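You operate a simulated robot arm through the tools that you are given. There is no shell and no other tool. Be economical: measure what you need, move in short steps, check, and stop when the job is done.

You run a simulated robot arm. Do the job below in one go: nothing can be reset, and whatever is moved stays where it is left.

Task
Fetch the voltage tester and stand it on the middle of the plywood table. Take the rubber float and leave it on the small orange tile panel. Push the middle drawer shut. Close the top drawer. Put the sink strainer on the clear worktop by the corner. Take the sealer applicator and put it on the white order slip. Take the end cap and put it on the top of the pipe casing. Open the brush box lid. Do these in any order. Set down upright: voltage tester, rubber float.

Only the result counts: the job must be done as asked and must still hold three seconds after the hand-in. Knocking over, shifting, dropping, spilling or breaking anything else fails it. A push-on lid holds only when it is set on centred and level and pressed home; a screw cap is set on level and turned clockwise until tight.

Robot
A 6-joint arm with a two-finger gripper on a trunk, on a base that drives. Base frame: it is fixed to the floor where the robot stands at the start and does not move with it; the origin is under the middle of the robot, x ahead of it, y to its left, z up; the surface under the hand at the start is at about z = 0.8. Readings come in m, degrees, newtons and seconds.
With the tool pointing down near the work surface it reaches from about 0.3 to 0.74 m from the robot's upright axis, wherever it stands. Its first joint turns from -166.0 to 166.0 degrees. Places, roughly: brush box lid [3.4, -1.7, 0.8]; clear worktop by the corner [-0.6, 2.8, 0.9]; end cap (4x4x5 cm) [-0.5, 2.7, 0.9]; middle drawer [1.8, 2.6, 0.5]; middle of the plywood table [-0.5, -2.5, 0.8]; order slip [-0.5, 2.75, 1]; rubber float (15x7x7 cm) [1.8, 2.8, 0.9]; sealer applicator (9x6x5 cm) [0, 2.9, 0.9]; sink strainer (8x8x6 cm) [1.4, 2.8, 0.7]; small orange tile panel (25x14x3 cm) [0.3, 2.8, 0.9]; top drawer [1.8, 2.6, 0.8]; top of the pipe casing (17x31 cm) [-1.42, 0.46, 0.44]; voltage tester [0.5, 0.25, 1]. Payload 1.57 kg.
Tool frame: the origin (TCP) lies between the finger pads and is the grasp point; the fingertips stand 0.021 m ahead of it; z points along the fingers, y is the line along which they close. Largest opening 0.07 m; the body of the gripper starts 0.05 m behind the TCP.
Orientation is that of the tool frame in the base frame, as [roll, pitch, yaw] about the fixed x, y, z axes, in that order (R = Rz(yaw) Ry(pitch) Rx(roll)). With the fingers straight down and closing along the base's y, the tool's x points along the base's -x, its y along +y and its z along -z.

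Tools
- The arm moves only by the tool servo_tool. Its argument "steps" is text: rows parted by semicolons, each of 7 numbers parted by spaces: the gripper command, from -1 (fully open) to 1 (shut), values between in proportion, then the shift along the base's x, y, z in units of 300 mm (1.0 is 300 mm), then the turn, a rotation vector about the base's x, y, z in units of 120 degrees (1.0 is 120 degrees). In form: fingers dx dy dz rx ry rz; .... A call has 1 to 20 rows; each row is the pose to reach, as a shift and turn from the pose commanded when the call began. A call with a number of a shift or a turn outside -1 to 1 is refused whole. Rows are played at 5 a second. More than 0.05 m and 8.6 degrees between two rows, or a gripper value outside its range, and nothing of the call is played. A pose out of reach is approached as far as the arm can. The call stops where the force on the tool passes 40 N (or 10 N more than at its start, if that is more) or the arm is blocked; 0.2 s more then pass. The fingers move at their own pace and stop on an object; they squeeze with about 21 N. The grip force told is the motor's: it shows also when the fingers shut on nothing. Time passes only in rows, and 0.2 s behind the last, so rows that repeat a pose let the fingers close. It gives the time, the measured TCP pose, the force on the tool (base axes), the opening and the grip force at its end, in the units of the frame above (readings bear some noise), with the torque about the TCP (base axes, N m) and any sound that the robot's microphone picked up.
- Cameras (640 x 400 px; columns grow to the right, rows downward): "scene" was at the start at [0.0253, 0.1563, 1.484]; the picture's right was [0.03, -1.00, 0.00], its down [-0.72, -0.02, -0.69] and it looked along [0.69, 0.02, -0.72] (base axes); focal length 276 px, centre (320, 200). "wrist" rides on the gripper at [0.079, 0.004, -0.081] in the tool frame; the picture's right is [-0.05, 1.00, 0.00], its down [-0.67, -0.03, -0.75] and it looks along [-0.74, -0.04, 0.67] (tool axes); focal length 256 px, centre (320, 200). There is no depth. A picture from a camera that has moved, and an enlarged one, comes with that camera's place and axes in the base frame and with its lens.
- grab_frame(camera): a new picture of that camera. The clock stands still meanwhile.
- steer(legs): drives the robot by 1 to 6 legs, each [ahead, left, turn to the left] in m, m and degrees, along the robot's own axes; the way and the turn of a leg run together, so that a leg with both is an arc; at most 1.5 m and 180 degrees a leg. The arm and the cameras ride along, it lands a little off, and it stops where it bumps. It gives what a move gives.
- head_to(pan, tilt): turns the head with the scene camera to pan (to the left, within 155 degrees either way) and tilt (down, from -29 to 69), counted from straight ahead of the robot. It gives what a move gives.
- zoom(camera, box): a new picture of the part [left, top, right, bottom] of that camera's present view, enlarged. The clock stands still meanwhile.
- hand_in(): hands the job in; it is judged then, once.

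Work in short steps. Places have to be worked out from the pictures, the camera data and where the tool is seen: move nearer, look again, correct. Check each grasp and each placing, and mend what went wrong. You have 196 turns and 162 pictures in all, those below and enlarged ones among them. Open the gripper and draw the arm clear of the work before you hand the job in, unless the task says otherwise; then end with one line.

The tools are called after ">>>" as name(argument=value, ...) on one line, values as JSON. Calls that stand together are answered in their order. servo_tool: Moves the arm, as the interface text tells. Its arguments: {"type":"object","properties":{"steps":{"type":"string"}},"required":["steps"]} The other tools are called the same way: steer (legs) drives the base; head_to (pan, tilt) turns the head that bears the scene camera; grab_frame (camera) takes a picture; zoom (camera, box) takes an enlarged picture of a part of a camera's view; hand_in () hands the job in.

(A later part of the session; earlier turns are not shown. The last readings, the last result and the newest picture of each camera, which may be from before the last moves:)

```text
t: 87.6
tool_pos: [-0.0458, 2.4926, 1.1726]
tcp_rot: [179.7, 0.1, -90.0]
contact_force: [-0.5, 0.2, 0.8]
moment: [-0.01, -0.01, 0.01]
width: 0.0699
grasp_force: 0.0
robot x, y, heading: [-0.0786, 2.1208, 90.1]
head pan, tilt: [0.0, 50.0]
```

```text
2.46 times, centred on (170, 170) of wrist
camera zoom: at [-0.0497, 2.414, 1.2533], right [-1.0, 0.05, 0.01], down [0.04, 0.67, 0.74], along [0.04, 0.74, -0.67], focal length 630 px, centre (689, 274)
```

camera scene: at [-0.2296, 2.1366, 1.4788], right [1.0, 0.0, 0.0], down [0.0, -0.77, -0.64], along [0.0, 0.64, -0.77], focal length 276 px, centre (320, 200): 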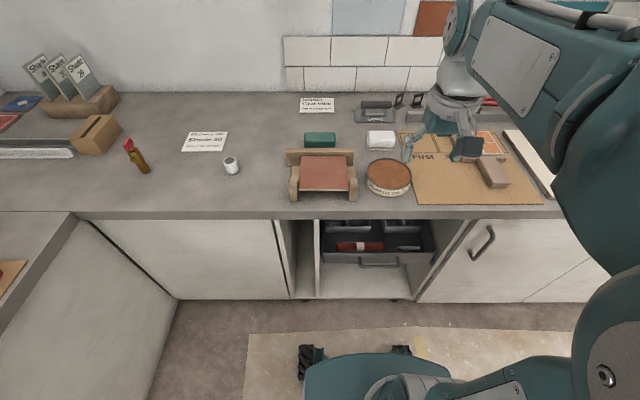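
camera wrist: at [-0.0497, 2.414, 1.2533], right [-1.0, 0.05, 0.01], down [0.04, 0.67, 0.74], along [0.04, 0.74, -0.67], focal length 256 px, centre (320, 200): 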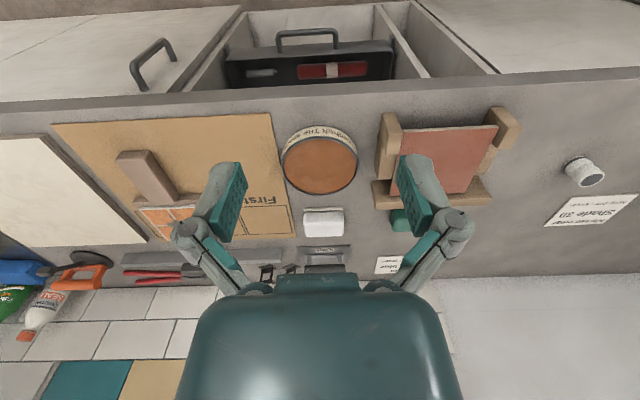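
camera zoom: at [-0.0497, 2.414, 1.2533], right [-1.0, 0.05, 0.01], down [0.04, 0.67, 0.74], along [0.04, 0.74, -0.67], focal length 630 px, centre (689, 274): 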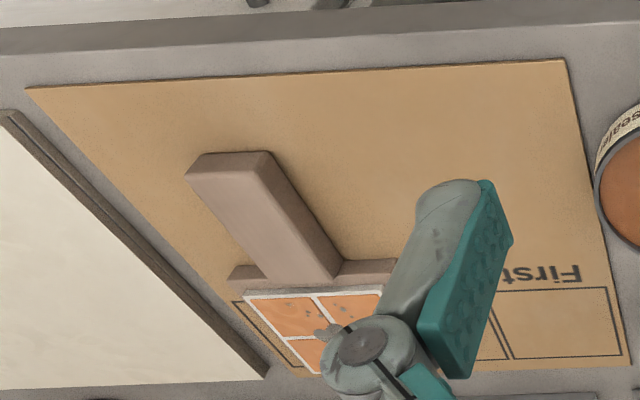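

Applicator: centre ≈(−0.037, 2.843), 9 cm along x, so I need the fingers closing along y. I'll edge forward 5 cm, then reach over it while turning the tool 90°.

>>> steer(legs=[[0.05, 0, 0]])

>>> servo_tool(steps="-1 0 0.09 -0.04 0 0 -0.068; -1 0 0.18 -0.08 0 0 -0.136; -1 0 0.27 -0.12 0 0 -0.204; -1 0 0.36 -0.16 0 0 -0.272; -1 0 0.45 -0.2 0 0 -0.34; -1 0 0.54 -0.24 0 0 -0.408; -1 0 0.63 -0.28 0 0 -0.476; -1 0 0.72 -0.32 0 0 -0.544; -1 0 0.81 -0.36 0 0 -0.612; -1 0 0.9 -0.4 0 0 -0.68; -1 0.02 0.99 -0.44 0 0 -0.75; -1 0.02 0.99 -0.44 0 0 -0.75")

>>> grab_frame(camera="wrist")

>>> grab_frame(camera="scene")

```text
t: 88.5
tool_pos: [-0.0466, 2.5419, 1.173]
tcp_rot: [179.7, 0.0, -90.0]
contact_force: [-0.4, -0.4, 0.1]
moment: [0.01, 0.0, -0.02]
width: 0.0698
grasp_force: 0.1
robot x, y, heading: [-0.0822, 2.1689, 90.0]
head pan, tilt: [0.0, 50.0]
```

```text
t: 91.2
tool_pos: [-0.0389, 2.8391, 1.0394]
tcp_rot: [179.7, 0.0, 180.0]
contact_force: [-0.2, 0.3, -1.0]
moment: [0.0, -0.02, -0.01]
width: 0.07
grasp_force: 0.1
robot x, y, heading: [-0.0784, 2.1687, 90.1]
head pan, tilt: [0.0, 50.0]
```

```text
122 pictures are left
camera wrist: at [-0.1187, 2.8441, 1.1208], right [0.06, 1.0, 0.01], down [0.67, -0.04, 0.75], along [0.74, -0.04, -0.67], focal length 256 px, centre (320, 200)
```

wrist: 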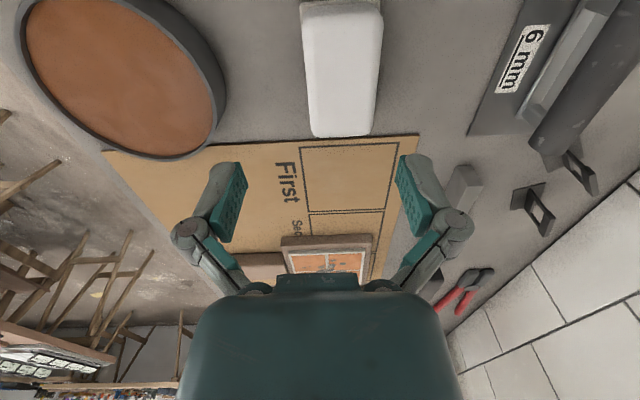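

```text
121 pictures are left
camera scene: at [-0.2294, 2.1885, 1.4787], right [1.0, 0.0, 0.0], down [0.0, -0.77, -0.64], along [0.0, 0.64, -0.77], focal length 276 px, centre (320, 200)
```

scene: 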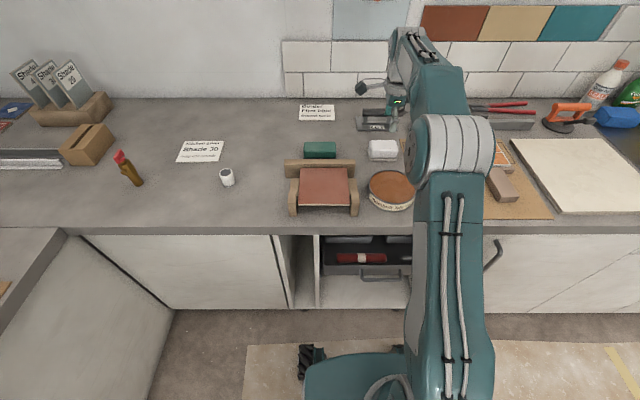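

Applicator centre refined to ≈(−0.041, 2.852). Descend around it and close.

>>> servo_tool(steps="-1 0 0.043 -0.1 0 0 0; -1 0 0.043 -0.2 0 0 0; -1 0 0.043 -0.3 0 0 0; -1 0 0.043 -0.365 0 0 0; -1 0 0.043 -0.365 0 0 0; 0 0 0.043 -0.365 0 0 0; 1 0 0.043 -0.365 0 0 0; 1 0 0.043 -0.365 0 0 0; 1 0 0.043 -0.365 0 0 0")

>>> grab_frame(camera="wrist")

```text
t: 93.2
tool_pos: [-0.0414, 2.8526, 0.9316]
tcp_rot: [179.6, 0.0, -179.9]
contact_force: [0.1, -1.2, 7.0]
moment: [-0.02, 0.01, 0.0]
width: 0.0499
grasp_force: 20.8
robot x, y, heading: [-0.0776, 2.1671, 89.9]
head pan, tilt: [0.0, 50.0]
```

```text
120 pictures are left
camera wrist: at [-0.1198, 2.8572, 1.0124], right [0.05, 1.0, 0.01], down [0.67, -0.04, 0.75], along [0.74, -0.04, -0.67], focal length 256 px, centre (320, 200)
```

wrist: 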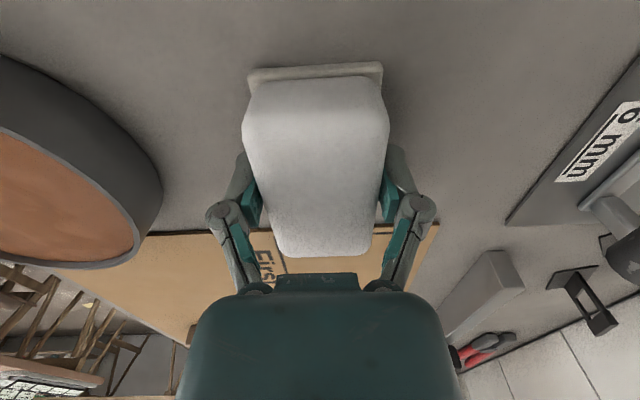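

Gripped (50 mm). Lift and slide the robot left ~0.45 m toward the slip.

>>> servo_tool(steps="1 0 0 0.1 0 0 0; 1 0 0 0.25 0 0 0; 1 0 0 0.4 0 0 0; 1 0 0 0.55 0 0 0; 1 0 0 0.6 0 0 0")

>>> steer(legs=[[0, 0.47, 0]])

>>> grab_frame(camera="scene")

>>> grab_frame(camera="wrist")

```text
t: 94.3
tool_pos: [-0.0392, 2.8527, 1.1108]
tcp_rot: [179.6, 0.0, -180.0]
contact_force: [-0.9, 0.3, 0.4]
moment: [0.03, -0.01, 0.01]
width: 0.05
grasp_force: 20.9
robot x, y, heading: [-0.0774, 2.1679, 89.9]
head pan, tilt: [0.0, 50.0]
```

```text
t: 97.2
tool_pos: [-0.5052, 2.8536, 1.1106]
tcp_rot: [179.8, -0.1, -179.9]
contact_force: [-0.1, 0.7, -0.3]
moment: [0.02, 0.03, 0.0]
width: 0.0499
grasp_force: 21.1
robot x, y, heading: [-0.545, 2.1702, 89.8]
head pan, tilt: [0.0, 50.0]
```

```text
119 pictures are left
camera scene: at [-0.6933, 2.1896, 1.4791], right [1.0, 0.0, 0.0], down [0.0, -0.77, -0.64], along [0.0, 0.64, -0.77], focal length 276 px, centre (320, 200)
```

scene: 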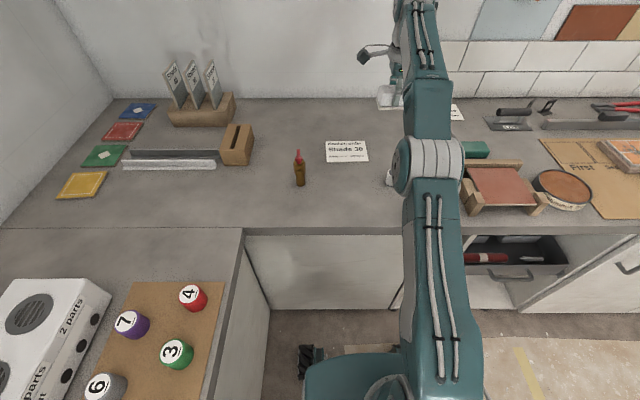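

```text
118 pictures are left
camera wrist: at [-0.5845, 2.8588, 1.1915], right [0.05, 1.0, 0.01], down [0.67, -0.04, 0.74], along [0.74, -0.04, -0.67], focal length 256 px, centre (320, 200)
```

wrist: 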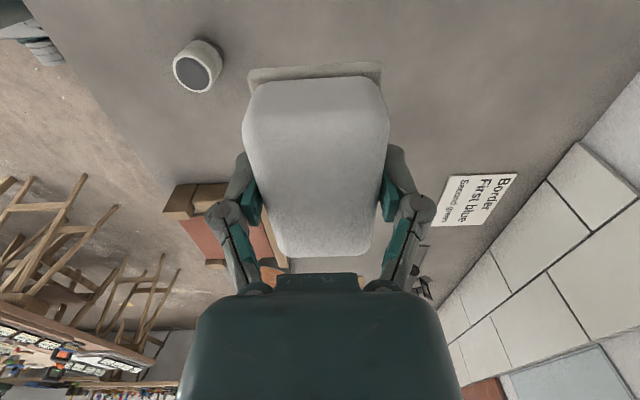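

Slip centre at (−0.610, 2.872). Move over it and lower to just at the surface.

>>> servo_tool(steps="1 -0.12 0.03 0 0 0 0; 1 -0.24 0.06 0 0 0 0; 1 -0.35 0.063 -0.05 0 0 0; 1 -0.35 0.063 -0.2 0 0 0; 1 -0.35 0.063 -0.35 0 0 0; 1 -0.35 0.063 -0.48 0 0 0; 1 -0.35 0.063 -0.56 0 0 0; 1 -0.35 0.063 -0.58 0 0 0; 1 -0.35 0.063 -0.595 0 0 0; 1 -0.35 0.063 -0.595 0 0 0")

>>> zoom(camera="scene", box=[280, 100, 420, 220])

```text
t: 99.3
tool_pos: [-0.6132, 2.8715, 0.9342]
tcp_rot: [179.4, 0.2, -180.0]
contact_force: [0.0, -0.3, 15.6]
moment: [0.0, -0.03, 0.02]
width: 0.0499
grasp_force: 21.0
out of reach, approached as far as the arm can: row 1, 2, 3
robot x, y, heading: [-0.5475, 2.1716, 90.0]
head pan, tilt: [0.0, 50.0]
```

```text
3.33 times, centred on (350, 160) of scene
camera zoom: at [-0.6974, 2.1883, 1.4787], right [1.0, 0.0, 0.0], down [0.0, -0.77, -0.64], along [0.0, 0.64, -0.77], focal length 919 px, centre (220, 333)
```

zoom: 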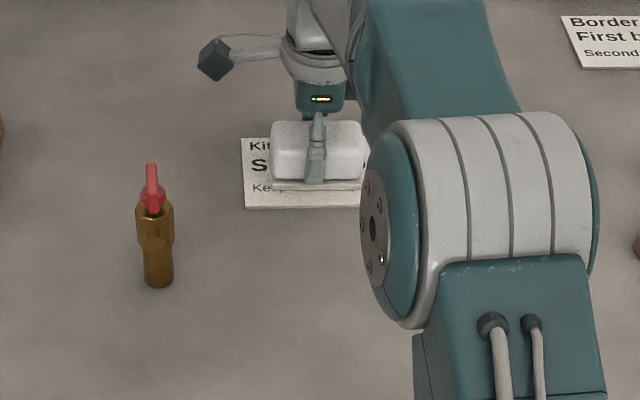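

On the slip with 15 N contact. Release and rise.

>>> servo_tool(steps="0.5 0 0 0.005 0 0 0; 0 0 0 0.005 0 0 0; -1 0 0 0.005 0 0 0; -1 0 0 0.005 0 0 0; -1 0 0 0.1 0 0 0; -1 0 0 0.25 0 0 0; -1 0 0 0.4 0 0 0; -1 0.1 -0.1 0.5 0 0 0")

>>> zoom(camera="scene", box=[280, 100, 420, 220])

>>> grab_frame(camera="wrist")

```text
refused: row 8 steps farther than a row can; nothing moved
```

```text
3.33 times, centred on (350, 160) of scene
camera zoom: at [-0.6974, 2.1883, 1.4787], right [1.0, 0.0, 0.0], down [0.0, -0.77, -0.64], along [0.0, 0.64, -0.77], focal length 919 px, centre (220, 333)
```

zoom: 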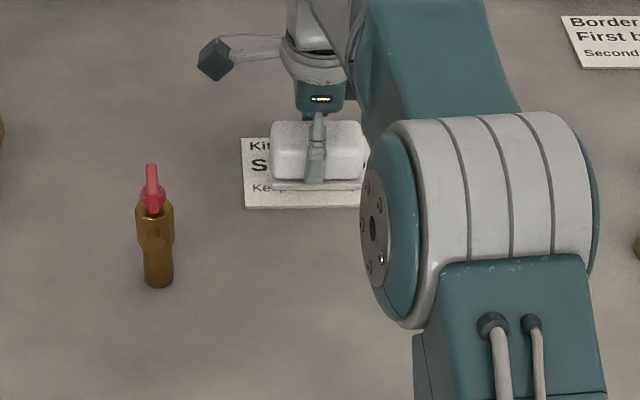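

```text
115 pictures are left
camera wrist: at [-0.692, 2.8763, 1.0158], right [0.05, 1.0, 0.01], down [0.67, -0.04, 0.75], along [0.74, -0.03, -0.67], focal length 256 px, centre (320, 200)
```

wrist: 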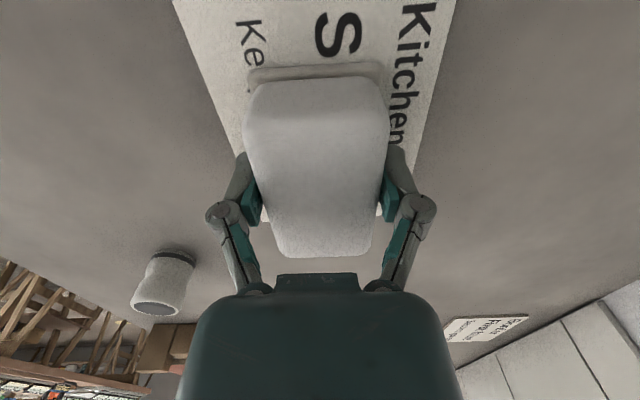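

Row too long; redo the release with shorter steps.

>>> servo_tool(steps="0.5 0 0 0.005 0 0 0; 0 0 0 0.005 0 0 0; -1 0 0 0.005 0 0 0; -1 0 0 0.005 0 0 0; -1 0 0 0.1 0 0 0; -1 0 0 0.25 0 0 0; -1 0 0 0.4 0 0 0; -1 0.05 -0.05 0.5 0 0 0; -1 0.15 -0.15 0.5 0 0 0; -1 0.25 -0.25 0.5 0 0 0; -1 0.36 -0.3 0.5 0 0 0")

>>> grab_frame(camera="scene")

>>> grab_frame(camera="wrist")

```text
t: 101.8
tool_pos: [-0.505, 2.7812, 1.082]
tcp_rot: [179.6, 0.0, 179.9]
contact_force: [0.4, 0.1, -0.4]
moment: [0.02, -0.02, -0.01]
width: 0.07
grasp_force: 0.1
robot x, y, heading: [-0.5442, 2.1678, 89.8]
head pan, tilt: [0.0, 50.0]
```

```text
114 pictures are left
camera scene: at [-0.696, 2.1889, 1.4788], right [1.0, 0.0, 0.0], down [0.0, -0.77, -0.64], along [0.0, 0.64, -0.77], focal length 276 px, centre (320, 200)
```

scene: 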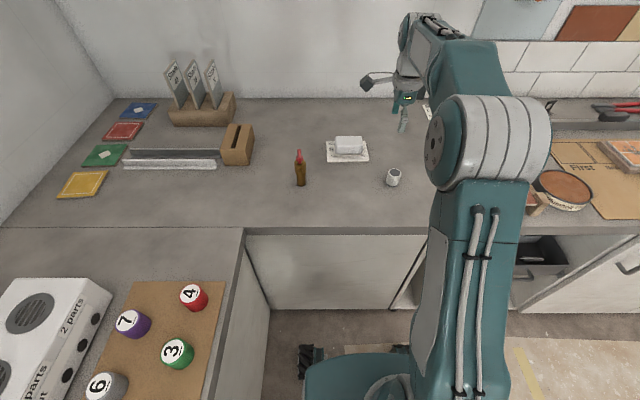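

```text
113 pictures are left
camera wrist: at [-0.5836, 2.7865, 1.1635], right [0.05, 1.0, 0.01], down [0.67, -0.04, 0.74], along [0.74, -0.03, -0.67], focal length 256 px, centre (320, 200)
```

wrist: 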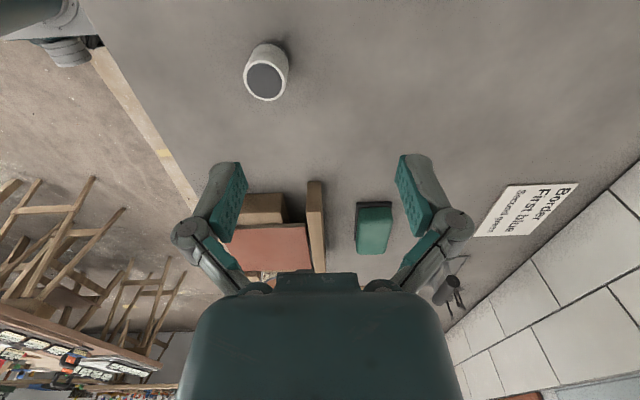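

Applicator sits on the slip. The end cap is at (−0.495, 2.736); grasp it now.

>>> servo_tool(steps="-1 0.033 -0.15 0 0 0 0; -1 0.033 -0.15 -0.15 0 0 0; -1 0.033 -0.15 -0.3 0 0 0; -1 0.033 -0.15 -0.42 0 0 0; -1 0.033 -0.15 -0.5 0 0 0; -1 0.033 -0.15 -0.5 0 0 0; 0 0.033 -0.15 -0.5 0 0 0; 1 0.033 -0.15 -0.5 0 0 0; 1 0.033 -0.15 -0.5 0 0 0; 1 0.033 -0.15 -0.5 0 0 0")

>>> grab_frame(camera="wrist")

```text
t: 104.0
tool_pos: [-0.4956, 2.7367, 0.9336]
tcp_rot: [179.6, 0.1, -179.9]
contact_force: [0.0, -0.7, 5.6]
moment: [-0.03, -0.02, 0.06]
width: 0.0346
grasp_force: 20.8
robot x, y, heading: [-0.55, 2.1697, 90.3]
head pan, tilt: [0.0, 50.0]
```

```text
112 pictures are left
camera wrist: at [-0.5738, 2.7411, 1.0138], right [0.05, 1.0, 0.01], down [0.67, -0.04, 0.75], along [0.74, -0.04, -0.67], focal length 256 px, centre (320, 200)
```

wrist: 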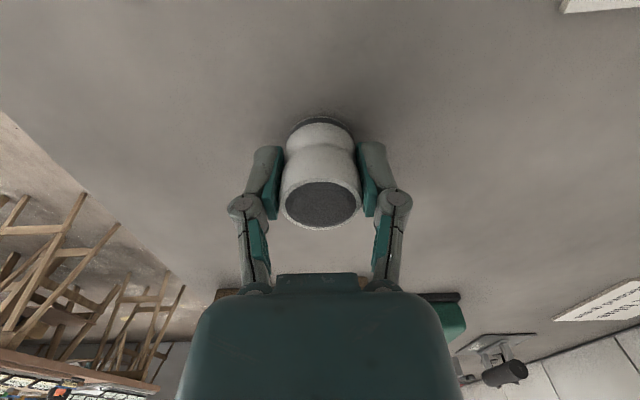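

Cap gripped. Lift, pull the arm in, then back down the room and turn toward the pipe casing.

>>> servo_tool(steps="1 0 0 0.12 0 0 0; 1 0 0 0.26 0 0 0; 1 0 0 0.4 0 0 0; 1 0 -0.05 0.52 0 0 0; 1 0 -0.2 0.56 0 0 0; 1 0 -0.35 0.56 0 0 0; 1 0 -0.5 0.56 0 0 0; 1 0 -0.65 0.56 0 0 0")

>>> steer(legs=[[-0.9, -0.15, 0], [-0.9, 0, 0], [0, 0, 90]])

>>> head_to(pan=0, tilt=45)

>>> grab_frame(camera="scene")

```text
t: 105.8
tool_pos: [-0.4958, 2.5426, 1.1006]
tcp_rot: [179.8, 0.1, -180.0]
contact_force: [0.2, 1.0, 0.3]
moment: [0.01, 0.02, 0.0]
width: 0.0345
grasp_force: 21.0
robot x, y, heading: [-0.5445, 2.1711, 90.0]
head pan, tilt: [0.0, 50.0]
```

```text
t: 118.7
tool_pos: [-0.7816, 0.4268, 1.1009]
tcp_rot: [179.6, 0.2, -90.0]
contact_force: [0.2, 0.1, -1.5]
moment: [-0.01, 0.0, 0.02]
width: 0.0343
grasp_force: 20.8
robot x, y, heading: [-0.4124, 0.3737, 179.8]
head pan, tilt: [0.0, 50.0]
```

```text
t: 119.3
tool_pos: [-0.7818, 0.4261, 1.1002]
tcp_rot: [179.6, 0.1, -90.0]
contact_force: [0.6, 0.0, 0.0]
moment: [0.0, 0.01, 0.0]
width: 0.0343
grasp_force: 21.0
robot x, y, heading: [-0.4119, 0.3751, 179.5]
head pan, tilt: [0.0, 45.0]
```

```text
111 pictures are left
camera scene: at [-0.4297, 0.22, 1.4856], right [0.0, 1.0, 0.0], down [0.71, 0.0, -0.71], along [-0.71, 0.0, -0.71], focal length 276 px, centre (320, 200)
```

scene: 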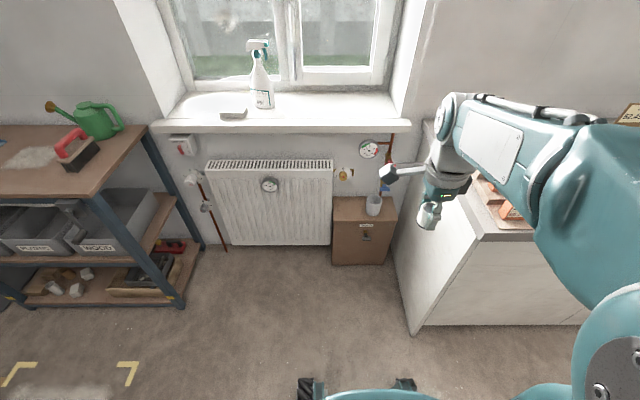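

The casing box is below the window beside the counter end. Zoom in to see its top.

>>> zoom(camera="scene", box=[310, 170, 430, 280])

```text
3.64 times, centred on (370, 225) of scene
camera zoom: at [-0.4297, 0.22, 1.4856], right [0.0, 1.0, 0.0], down [0.71, 0.0, -0.71], along [-0.71, 0.0, -0.71], focal length 1002 px, centre (138, 109)
```

zoom: 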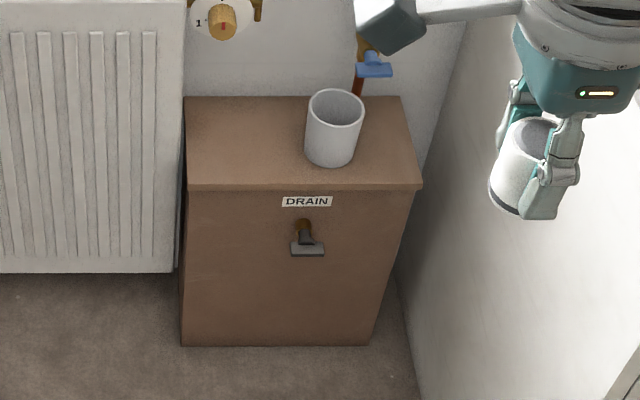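

Casing top spans x −1.50…−1.32, y 0.285…0.60, with a cup toward the right. I'll aim for the left part (−1.40, 0.36), with the tool turned so the camera faces the robot. Drive closer first.

>>> steer(legs=[[0.4, 0.15, 0.3]])

>>> servo_tool(steps="1 0 0 0 0 0 0.068; 1 0 0 0 0 0 0.136; 1 0 0 0 0 0 0.204; 1 0 0 0 0 0 0.272; 1 0 0 0 0 0 0.34; 1 0 0 0 0 0 0.408; 1 0 0 0 0 0 0.476; 1 0 0 0 0 0 0.544; 1 0 0 0 0 0 0.612; 1 0 0 0 0 0 0.68; 1 0 0 0 0 0 0.75; 1 0 0 0 0 0 0.75")

>>> grab_frame(camera="scene")

>>> grab_frame(camera="wrist")

```text
t: 122.0
tool_pos: [-1.1836, 0.2761, 1.1024]
tcp_rot: [179.6, 0.0, -89.7]
contact_force: [0.3, 1.0, -1.0]
moment: [0.02, -0.01, -0.01]
width: 0.0341
grasp_force: 21.1
robot x, y, heading: [-0.811, 0.2238, -179.8]
head pan, tilt: [0.0, 45.0]
```

```text
t: 124.6
tool_pos: [-1.1834, 0.2747, 1.1014]
tcp_rot: [179.6, 0.0, 0.5]
contact_force: [0.7, -0.4, -0.1]
moment: [-0.03, 0.02, 0.02]
width: 0.0344
grasp_force: 21.8
robot x, y, heading: [-0.8099, 0.2242, -180.1]
head pan, tilt: [0.0, 45.0]
```

```text
109 pictures are left
camera scene: at [-0.8291, 0.0706, 1.4856], right [0.0, 1.0, 0.0], down [0.71, 0.0, -0.71], along [-0.71, 0.0, -0.71], focal length 276 px, centre (320, 200)
```

scene: 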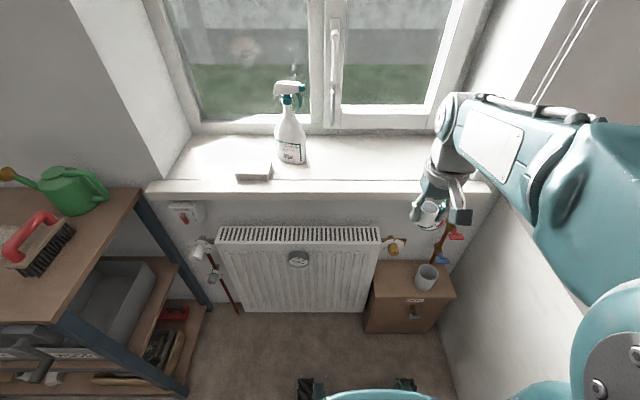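

```text
108 pictures are left
camera wrist: at [-1.1032, 0.2726, 1.1823], right [-0.05, -1.0, 0.01], down [-0.67, 0.04, 0.74], along [-0.74, 0.03, -0.67], focal length 256 px, centre (320, 200)
```

wrist: 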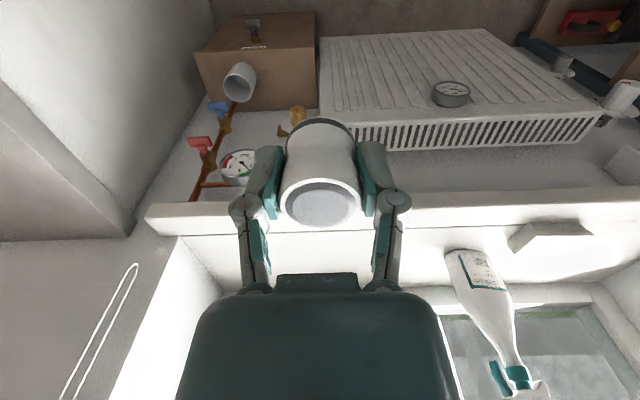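

>>> zoom(camera="scene", box=[350, 230, 480, 345])

```text
3.48 times, centred on (415, 288) of scene
camera zoom: at [-0.8291, 0.0706, 1.4856], right [0.0, 1.0, 0.0], down [0.71, 0.0, -0.71], along [-0.71, 0.0, -0.71], focal length 958 px, centre (-10, -104)
```

zoom: 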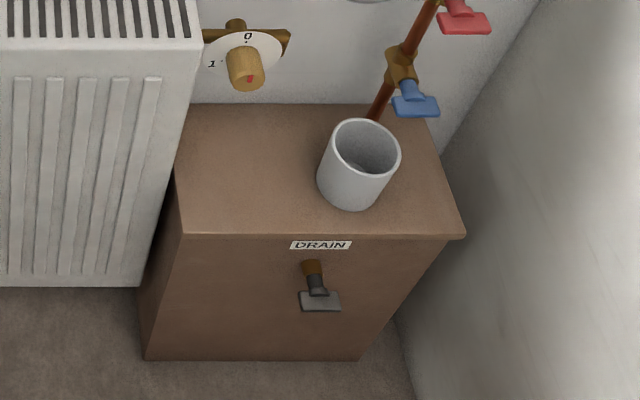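

Target for the cap: (−1.37, 0.36) with top at z≈0.44. Move over and descend the first 0.3 m.

>>> servo_tool(steps="1 -0.1 0.07 -0.05 0 0 0; 1 -0.2 0.14 -0.1 0 0 0; 1 -0.3 0.2 -0.18 0 0 0; 1 -0.4 0.26 -0.26 0 0 0; 1 -0.5 0.283 -0.34 0 0 0; 1 -0.6 0.283 -0.42 0 0 0; 1 -0.623 0.283 -0.55 0 0 0; 1 -0.623 0.283 -0.7 0 0 0; 1 -0.623 0.283 -0.85 0 0 0; 1 -0.623 0.283 -1.0 0 0 0; 1 -0.623 0.283 -1.0 0 0 0")

>>> grab_frame(camera="scene")

```text
t: 127.0
tool_pos: [-1.3695, 0.3612, 0.8001]
tcp_rot: [179.6, 0.1, 0.2]
contact_force: [-0.2, 0.1, -0.8]
moment: [0.03, 0.01, -0.02]
width: 0.0343
grasp_force: 21.3
robot x, y, heading: [-0.8129, 0.2275, -179.9]
head pan, tilt: [0.0, 45.0]
```

```text
106 pictures are left
camera scene: at [-0.8305, 0.0714, 1.4857], right [0.0, 1.0, 0.0], down [0.71, 0.0, -0.71], along [-0.71, 0.0, -0.71], focal length 276 px, centre (320, 200)
```

scene: 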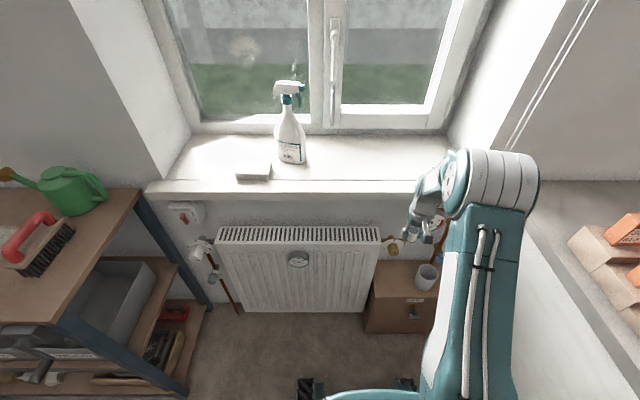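

Looks clear; continue down to about z=0.56.

>>> servo_tool(steps="1 0 0 -0.12 0 0 0; 1 0 0 -0.24 0 0 0; 1 0 0 -0.36 0 0 0; 1 0 0 -0.48 0 0 0; 1 0 0 -0.6 0 0 0; 1 0 0 -0.72 0 0 0; 1 0 0 -0.8 0 0 0; 1 0 0 -0.8 0 0 0")

>>> grab_frame(camera="scene")

>>> grab_frame(camera="wrist")

```text
t: 128.2
tool_pos: [-1.3701, 0.3595, 0.6355]
tcp_rot: [179.6, -0.1, 0.4]
contact_force: [16.7, 1.2, 24.6]
moment: [-0.77, 1.36, 0.29]
width: 0.0343
grasp_force: 20.9
robot x, y, heading: [-0.8091, 0.2244, -179.8]
head pan, tilt: [0.0, 45.0]
stopped in row 5: the force on the tool passed its limit at 114 N (the readings are from after the stop); the commanded pose is now the measured one
```

```text
105 pictures are left
camera scene: at [-0.8286, 0.0691, 1.4856], right [0.0, 1.0, 0.0], down [0.71, 0.0, -0.71], along [-0.71, 0.0, -0.71], focal length 276 px, centre (320, 200)
```

scene: 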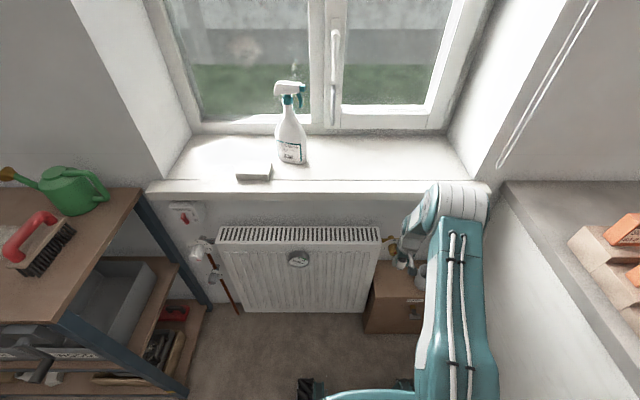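

```text
104 pictures are left
camera wrist: at [-1.2903, 0.3575, 0.7175], right [-0.05, -1.0, 0.01], down [-0.67, 0.04, 0.74], along [-0.74, 0.03, -0.67], focal length 256 px, centre (320, 200)
```

wrist: 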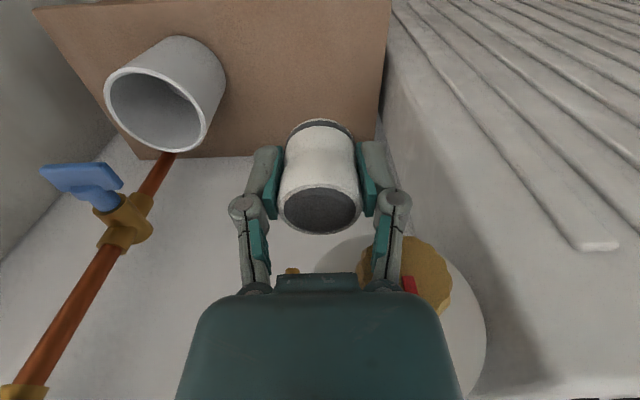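

The elbow was reaching forward and met the window sill. I'll rise, back the robot off ~0.14 m so the elbow stays short of the sill, then try again.

>>> servo_tool(steps="1 0.02 0 0.05 0 0 0; 1 0.02 0 0.15 0 0 0; 1 0.02 0 0.3 0 0 0; 1 0.02 0 0.45 0 0 0; 1 0.02 0 0.6 0 0 0; 1 0.02 0 0.6 0 0 0")

>>> steer(legs=[[-0.15, -0.05, 0]])

>>> servo_tool(steps="1 -0.1 0 0 0 0 0; 1 -0.2 -0.05 0 0 0 0; 1 -0.3 -0.1 0 0 0 0; 1 -0.4 -0.13 0 0 0 0; 1 -0.48 -0.15 -0.05 0 0 0; 1 -0.48 -0.15 -0.15 0 0 0; 1 -0.48 -0.15 -0.3 0 0 0; 1 -0.48 -0.15 -0.4 0 0 0; 1 -0.48 -0.15 -0.4 0 0 0")

>>> grab_frame(camera="scene")

```text
t: 129.6
tool_pos: [-1.3629, 0.36, 0.8172]
tcp_rot: [179.6, -0.1, 0.5]
contact_force: [0.1, -0.4, -0.7]
moment: [-0.04, -0.02, -0.02]
width: 0.0345
grasp_force: 21.2
robot x, y, heading: [-0.8098, 0.2247, -179.9]
head pan, tilt: [0.0, 45.0]
```

```text
t: 131.0
tool_pos: [-1.214, 0.41, 0.816]
tcp_rot: [179.5, -0.1, 0.4]
contact_force: [0.1, -0.6, -0.9]
moment: [0.0, -0.01, 0.01]
width: 0.0341
grasp_force: 20.4
robot x, y, heading: [-0.6619, 0.2763, -179.8]
head pan, tilt: [0.0, 45.0]
```

```text
t: 133.0
tool_pos: [-1.3583, 0.3689, 0.6966]
tcp_rot: [179.5, -0.1, 0.4]
contact_force: [-0.4, 0.5, -0.7]
moment: [-0.03, 0.02, -0.02]
width: 0.0339
grasp_force: 20.4
robot x, y, heading: [-0.6651, 0.2789, -179.9]
head pan, tilt: [0.0, 45.0]
```

```text
103 pictures are left
camera scene: at [-0.6826, 0.1213, 1.4856], right [0.0, 1.0, 0.0], down [0.71, 0.0, -0.71], along [-0.71, 0.0, -0.71], focal length 276 px, centre (320, 200)
```

scene: 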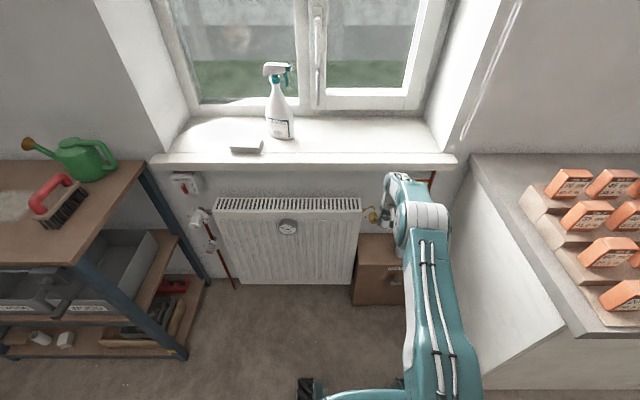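

Elbow is now well short of the sill. Continue descending to z≈0.55.

>>> servo_tool(steps="1 -0.02 -0.03 -0.1 0 0 0; 1 -0.02 -0.03 -0.2 0 0 0; 1 -0.02 -0.03 -0.3 0 0 0; 1 -0.02 -0.03 -0.4 0 0 0; 1 -0.02 -0.03 -0.5 0 0 0; 1 -0.02 -0.03 -0.5 0 0 0")

>>> grab_frame(camera="wrist")

>>> grab_frame(camera="scene")

```text
t: 133.7
tool_pos: [-1.3708, 0.358, 0.6372]
tcp_rot: [179.6, 0.5, 0.7]
contact_force: [19.4, -1.1, 20.4]
moment: [-0.56, 0.94, 0.44]
width: 0.034
grasp_force: 21.1
robot x, y, heading: [-0.6614, 0.2773, -180.2]
head pan, tilt: [0.0, 45.0]
stopped in row 3: the force on the tool passed its limit at 93 N (the readings are from after the stop); the commanded pose is now the measured one
```

```text
102 pictures are left
camera wrist: at [-1.2897, 0.3562, 0.7164], right [-0.04, -1.0, 0.01], down [-0.66, 0.03, 0.75], along [-0.75, 0.03, -0.66], focal length 256 px, centre (320, 200)
```

wrist: 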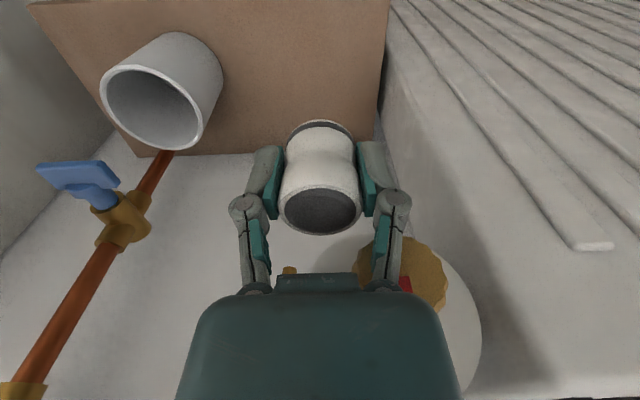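

```text
101 pictures are left
camera scene: at [-0.6805, 0.1205, 1.4857], right [0.0, 1.0, 0.0], down [0.71, 0.0, -0.71], along [-0.71, 0.0, -0.71], focal length 276 px, centre (320, 200)
```

scene: 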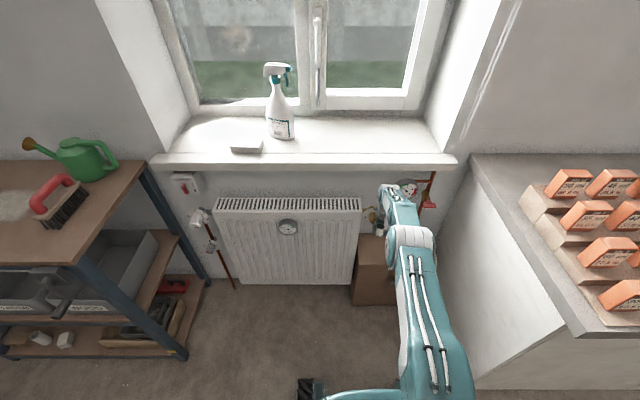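

It's the radiator valve knob (front ≈(−1.38, 0.324), z≈0.69) that the palm met. I'll rise, shift to (−1.36, 0.386), between knob and cup, and descend again.

>>> servo_tool(steps="1 0.02 0 0.1 0 0 0; 1 0.037 0.05 0.25 0 0 0; 1 0.037 0.093 0.3 0 0 0; 1 0.037 0.093 0.2 0 0 0; 1 0.037 0.093 0.1 0 0 0; 1 0.037 0.093 0 0 0 0; 1 0.037 0.093 -0.1 0 0 0; 1 0.037 0.093 -0.2 0 0 0; 1 0.037 0.093 -0.25 0 0 0; 1 0.037 0.093 -0.25 0 0 0")

>>> grab_frame(camera="wrist")

>>> grab_frame(camera="scene")

```text
t: 135.9
tool_pos: [-1.3513, 0.385, 0.5618]
tcp_rot: [179.6, 0.6, 0.5]
contact_force: [0.1, -0.4, -0.8]
moment: [-0.01, 0.03, 0.01]
width: 0.0339
grasp_force: 21.3
out of reach, approached as far as the arm can: row 8, 9, 10
robot x, y, heading: [-0.6618, 0.2743, -180.0]
head pan, tilt: [0.0, 45.0]
```

```text
100 pictures are left
camera wrist: at [-1.2714, 0.3831, 0.6419], right [-0.04, -1.0, 0.01], down [-0.66, 0.04, 0.75], along [-0.75, 0.03, -0.66], focal length 256 px, centre (320, 200)
```

wrist: 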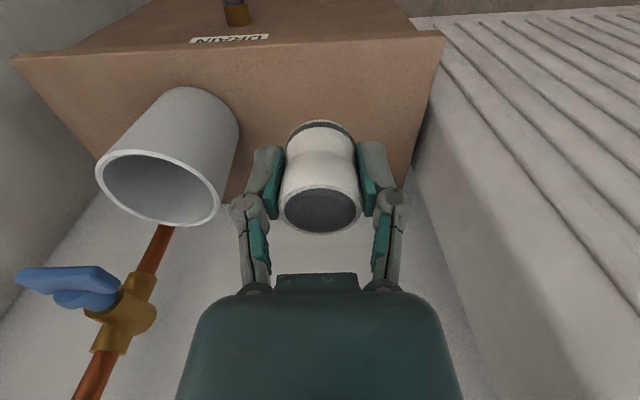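

```text
99 pictures are left
camera scene: at [-0.6833, 0.1214, 1.4856], right [0.0, 1.0, 0.0], down [0.71, 0.0, -0.71], along [-0.71, 0.0, -0.71], focal length 276 px, centre (320, 200)
```

scene: 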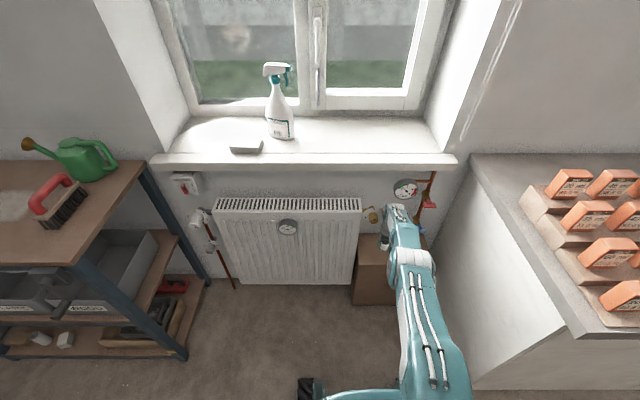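

Past the knob now, but at the reach limit; I'll pull the tool back 8 cm in front of the box and drive ahead 8 cm.

>>> servo_tool(steps="1 0.12 0 0.02 0 0 0; 1 0.25 0 0.02 0 0 0; 1 0.3 0 0.02 0 0 0")

>>> steer(legs=[[0.09, 0, 0]])

>>> grab_frame(camera="wrist")

```text
t: 136.7
tool_pos: [-1.2611, 0.3855, 0.5684]
tcp_rot: [179.6, 0.5, 0.6]
contact_force: [-0.5, -0.1, -0.8]
moment: [0.02, 0.02, -0.03]
width: 0.0339
grasp_force: 20.6
robot x, y, heading: [-0.6601, 0.2764, -180.0]
head pan, tilt: [0.0, 45.0]
```

```text
t: 137.8
tool_pos: [-1.3499, 0.3836, 0.5687]
tcp_rot: [179.6, 0.5, 0.6]
contact_force: [1.2, 0.2, -0.7]
moment: [-0.01, 0.04, 0.0]
width: 0.0337
grasp_force: 21.1
robot x, y, heading: [-0.751, 0.2769, -180.1]
head pan, tilt: [0.0, 45.0]
```

```text
98 pictures are left
camera wrist: at [-1.2698, 0.3821, 0.6485], right [-0.04, -1.0, 0.01], down [-0.66, 0.03, 0.75], along [-0.75, 0.03, -0.66], focal length 256 px, centre (320, 200)
```

wrist: 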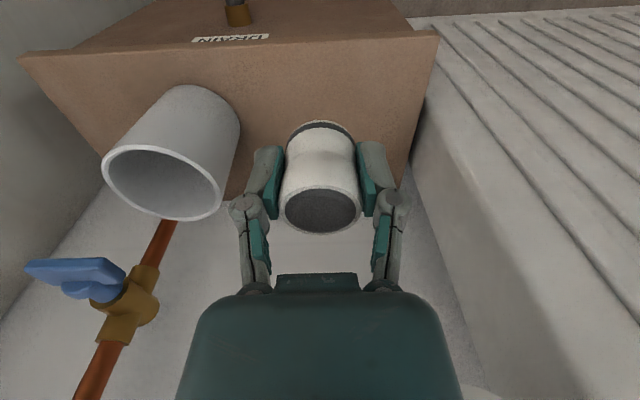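

Front edge of the casing at x≈−1.335. Shift 1.2 cm further in and lower to the surface slowly.

>>> servo_tool(steps="1 -0.043 0.01 -0.05 0 0 0; 1 -0.043 0.01 -0.12 0 0 0; 1 -0.043 0.01 -0.2 0 0 0; 1 -0.043 0.01 -0.26 0 0 0; 1 -0.043 0.01 -0.29 0 0 0; 1 -0.043 0.01 -0.31 0 0 0; 1 -0.043 0.01 -0.32 0 0 0; 1 -0.043 0.01 -0.32 0 0 0")

>>> grab_frame(camera="wrist")

```text
t: 139.6
tool_pos: [-1.3627, 0.3879, 0.4735]
tcp_rot: [179.6, 0.6, 0.6]
contact_force: [0.1, 0.2, -0.6]
moment: [0.03, 0.0, -0.03]
width: 0.0341
grasp_force: 20.8
robot x, y, heading: [-0.7503, 0.2742, -179.8]
head pan, tilt: [0.0, 45.0]
```

```text
97 pictures are left
camera wrist: at [-1.2823, 0.3853, 0.5528], right [-0.04, -1.0, 0.01], down [-0.66, 0.03, 0.75], along [-0.75, 0.03, -0.66], focal length 256 px, centre (320, 200)
```

wrist: 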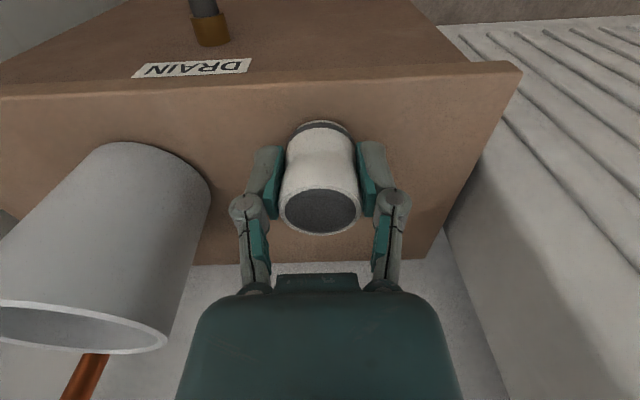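

No contact yet; lower in small increments.

>>> servo_tool(steps="1 0 0 -0.01 0 0 0; 1 0 0 -0.02 0 0 0; 1 0 0 -0.03 0 0 0; 1 0 0 -0.03 0 0 0")

```text
t: 140.6
tool_pos: [-1.3636, 0.3873, 0.4651]
tcp_rot: [179.7, 0.9, 0.5]
contact_force: [1.1, 0.0, 15.4]
moment: [0.15, -0.13, 0.01]
width: 0.0343
grasp_force: 21.2
robot x, y, heading: [-0.7518, 0.2759, -180.1]
head pan, tilt: [0.0, 45.0]
```

Contact at 15 N. Open partially (cup nearby) and rise.

>>> servo_tool(steps="1 0 0 0.006 0 0 0; 0.2 0 0 0.006 0 0 0; -0.3 0 0 0.006 0 0 0; -0.4 0 0 0.006 0 0 0; -0.4 0 0 0.08 0 0 0; -0.4 0 0 0.2 0 0 0; -0.4 0 0 0.32 0 0 0; -0.4 0 0 0.34 0 0 0")

>>> grab_frame(camera="wrist")

```text
t: 142.4
tool_pos: [-1.3625, 0.3868, 0.5655]
tcp_rot: [179.7, 0.5, 0.5]
contact_force: [-0.4, 0.0, -0.5]
moment: [-0.01, 0.01, -0.03]
width: 0.0488
grasp_force: 0.2
robot x, y, heading: [-0.7535, 0.2761, -180.1]
head pan, tilt: [0.0, 45.0]
```

```text
96 pictures are left
camera wrist: at [-1.2826, 0.3847, 0.6465], right [-0.04, -1.0, 0.01], down [-0.66, 0.03, 0.75], along [-0.75, 0.03, -0.66], focal length 256 px, centre (320, 200)
```

wrist: 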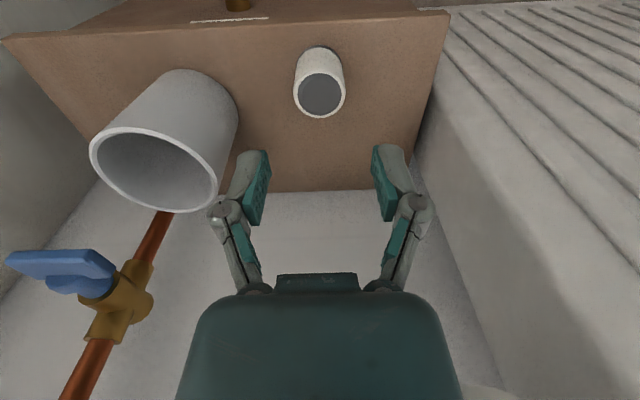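

Cap stands on the casing. Pull the tool back toward the robot, then raise it.

>>> servo_tool(steps="-0.4 0.15 0 0.02 0 0 0; -0.4 0.3 0 0.05 0 0 0; -0.4 0.45 0 0.1 0 0 0; -0.4 0.5 0 0.25 0 0 0; -0.4 0.5 0 0.4 0 0 0; -0.4 0.5 0 0.55 0 0 0; -0.4 0.5 0 0.7 0 0 0; -0.4 0.5 0 0.85 0 0 0; -0.4 0.5 0 1.0 0 0 0; -0.4 0.5 0 1.0 0 0 0")

>>> servo_tool(steps="-0.4 0 0 0.15 0 0 0; -0.4 0 0 0.3 0 0 0; -0.4 0 0 0.45 0 0 0; -0.4 0.1 0 0.6 0 0 0; -0.4 0.25 0 0.65 0 0 0; -0.4 0.32 -0.1 0.65 0 0 0; -1 0.32 -0.2 0.65 0 0 0")

>>> grab_frame(camera="scene")

```text
t: 144.6
tool_pos: [-1.2125, 0.3869, 0.8661]
tcp_rot: [179.6, 0.6, 0.4]
contact_force: [0.4, -0.1, 0.4]
moment: [0.01, 0.01, -0.02]
width: 0.049
grasp_force: 0.0
robot x, y, heading: [-0.7501, 0.2781, -179.8]
head pan, tilt: [0.0, 45.0]
```

```text
refused: row 4 steps farther than a row can; nothing moved
```

```text
95 pictures are left
camera scene: at [-0.7717, 0.121, 1.4856], right [0.0, 1.0, 0.0], down [0.71, 0.0, -0.71], along [-0.71, 0.0, -0.71], focal length 276 px, centre (320, 200)
```

scene: 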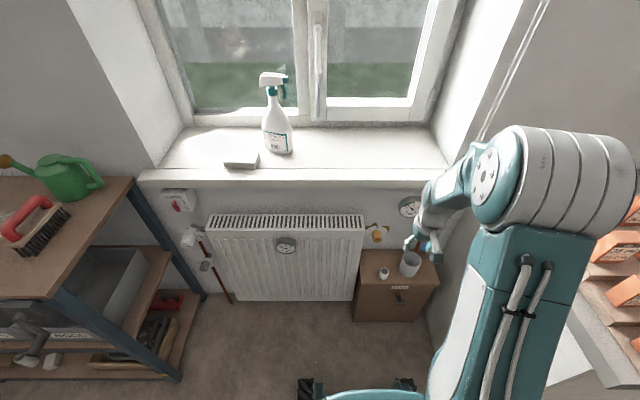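

Cap done. Finish raising the arm and drive toward the sink area.

>>> servo_tool(steps="-0.4 0 0 0.15 0 0 0; -0.4 0 0 0.3 0 0 0; -0.4 0 0 0.45 0 0 0; -0.4 0.08 0 0.58 0 0 0; -0.4 0.2 0 0.65 0 0 0; -0.4 0.3 -0.08 0.7 0 0 0; -1 0.32 -0.2 0.75 0 0 0")

>>> steer(legs=[[-0.4, 0, 0], [0, 0, -90], [1.2, 0, 0], [0.35, -0.3, 0], [0, -1.0, 0]])

>>> head_to(pan=-15, tilt=40)

>>> grab_frame(camera="scene")

```text
t: 146.2
tool_pos: [-1.1174, 0.3254, 1.0908]
tcp_rot: [179.5, 0.6, 0.6]
contact_force: [-1.4, -0.1, 0.3]
moment: [0.01, -0.01, -0.01]
width: 0.0697
grasp_force: 0.1
robot x, y, heading: [-0.7532, 0.2754, -179.8]
head pan, tilt: [0.0, 45.0]
```

```text
t: 165.4
tool_pos: [1.0058, 2.185, 1.0912]
tcp_rot: [179.6, 0.6, -89.8]
contact_force: [0.1, -0.2, 0.2]
moment: [-0.01, -0.03, -0.01]
width: 0.0702
grasp_force: 0.0
robot x, y, heading: [0.9543, 1.8187, 89.8]
head pan, tilt: [0.0, 45.0]
```

```text
t: 166.2
tool_pos: [1.0064, 2.1841, 1.091]
tcp_rot: [179.6, 0.6, -89.7]
contact_force: [1.2, 0.2, -0.8]
moment: [-0.01, 0.0, 0.0]
width: 0.0701
grasp_force: 0.0
robot x, y, heading: [0.9547, 1.8154, 89.9]
head pan, tilt: [-15.0, 40.0]
```

```text
94 pictures are left
camera scene: at [0.8255, 1.8426, 1.4929], right [0.96, -0.26, 0.0], down [-0.17, -0.62, -0.77], along [0.2, 0.74, -0.64], focal length 276 px, centre (320, 200)
```

scene: 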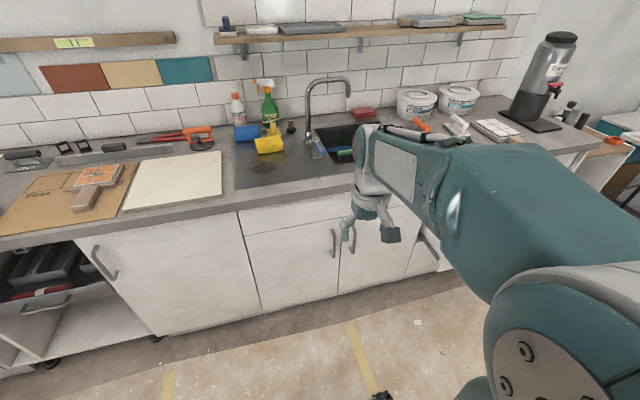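

I see the sink ahead-right and drawers further right. Shift right 0.35 m and look into the sink.

>>> steer(legs=[[0, -0.35, 0]])

>>> grab_frame(camera="scene")

>>> head_to(pan=-40, tilt=40)

>>> grab_frame(camera="scene")

```text
t: 168.4
tool_pos: [1.3559, 2.182, 1.0908]
tcp_rot: [179.6, 0.6, -89.8]
contact_force: [-1.1, -0.3, 0.1]
moment: [-0.03, -0.01, 0.02]
width: 0.0699
grasp_force: 0.1
robot x, y, heading: [1.3067, 1.8195, 89.8]
head pan, tilt: [-15.0, 40.0]
```

```text
93 pictures are left
camera scene: at [1.174, 1.8411, 1.4926], right [0.96, -0.26, 0.0], down [-0.17, -0.62, -0.77], along [0.2, 0.74, -0.64], focal length 276 px, centre (320, 200)
```

scene: 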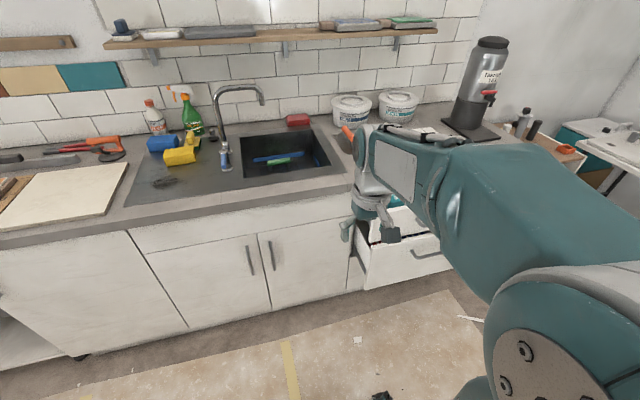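

```text
t: 169.3
tool_pos: [1.3591, 2.1829, 1.0903]
tcp_rot: [179.6, 0.6, -89.9]
contact_force: [0.1, -0.1, 0.3]
moment: [0.01, -0.03, -0.03]
width: 0.0703
grasp_force: 0.0
robot x, y, heading: [1.3044, 1.8148, 89.8]
head pan, tilt: [-40.0, 40.0]
```

```text
92 pictures are left
camera scene: at [1.2103, 1.824, 1.4929], right [0.76, -0.65, 0.0], down [-0.41, -0.49, -0.77], along [0.49, 0.58, -0.64], focal length 276 px, centre (320, 200)
```

scene: 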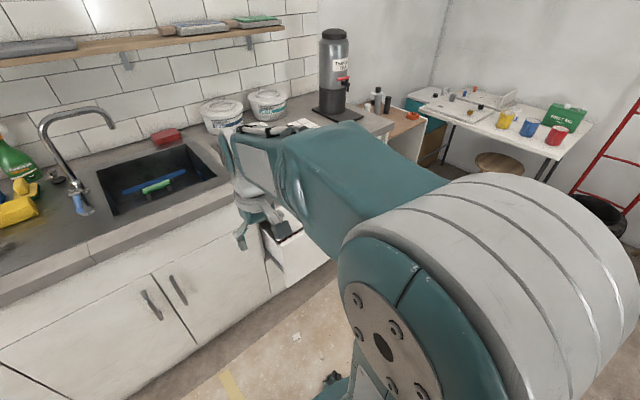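

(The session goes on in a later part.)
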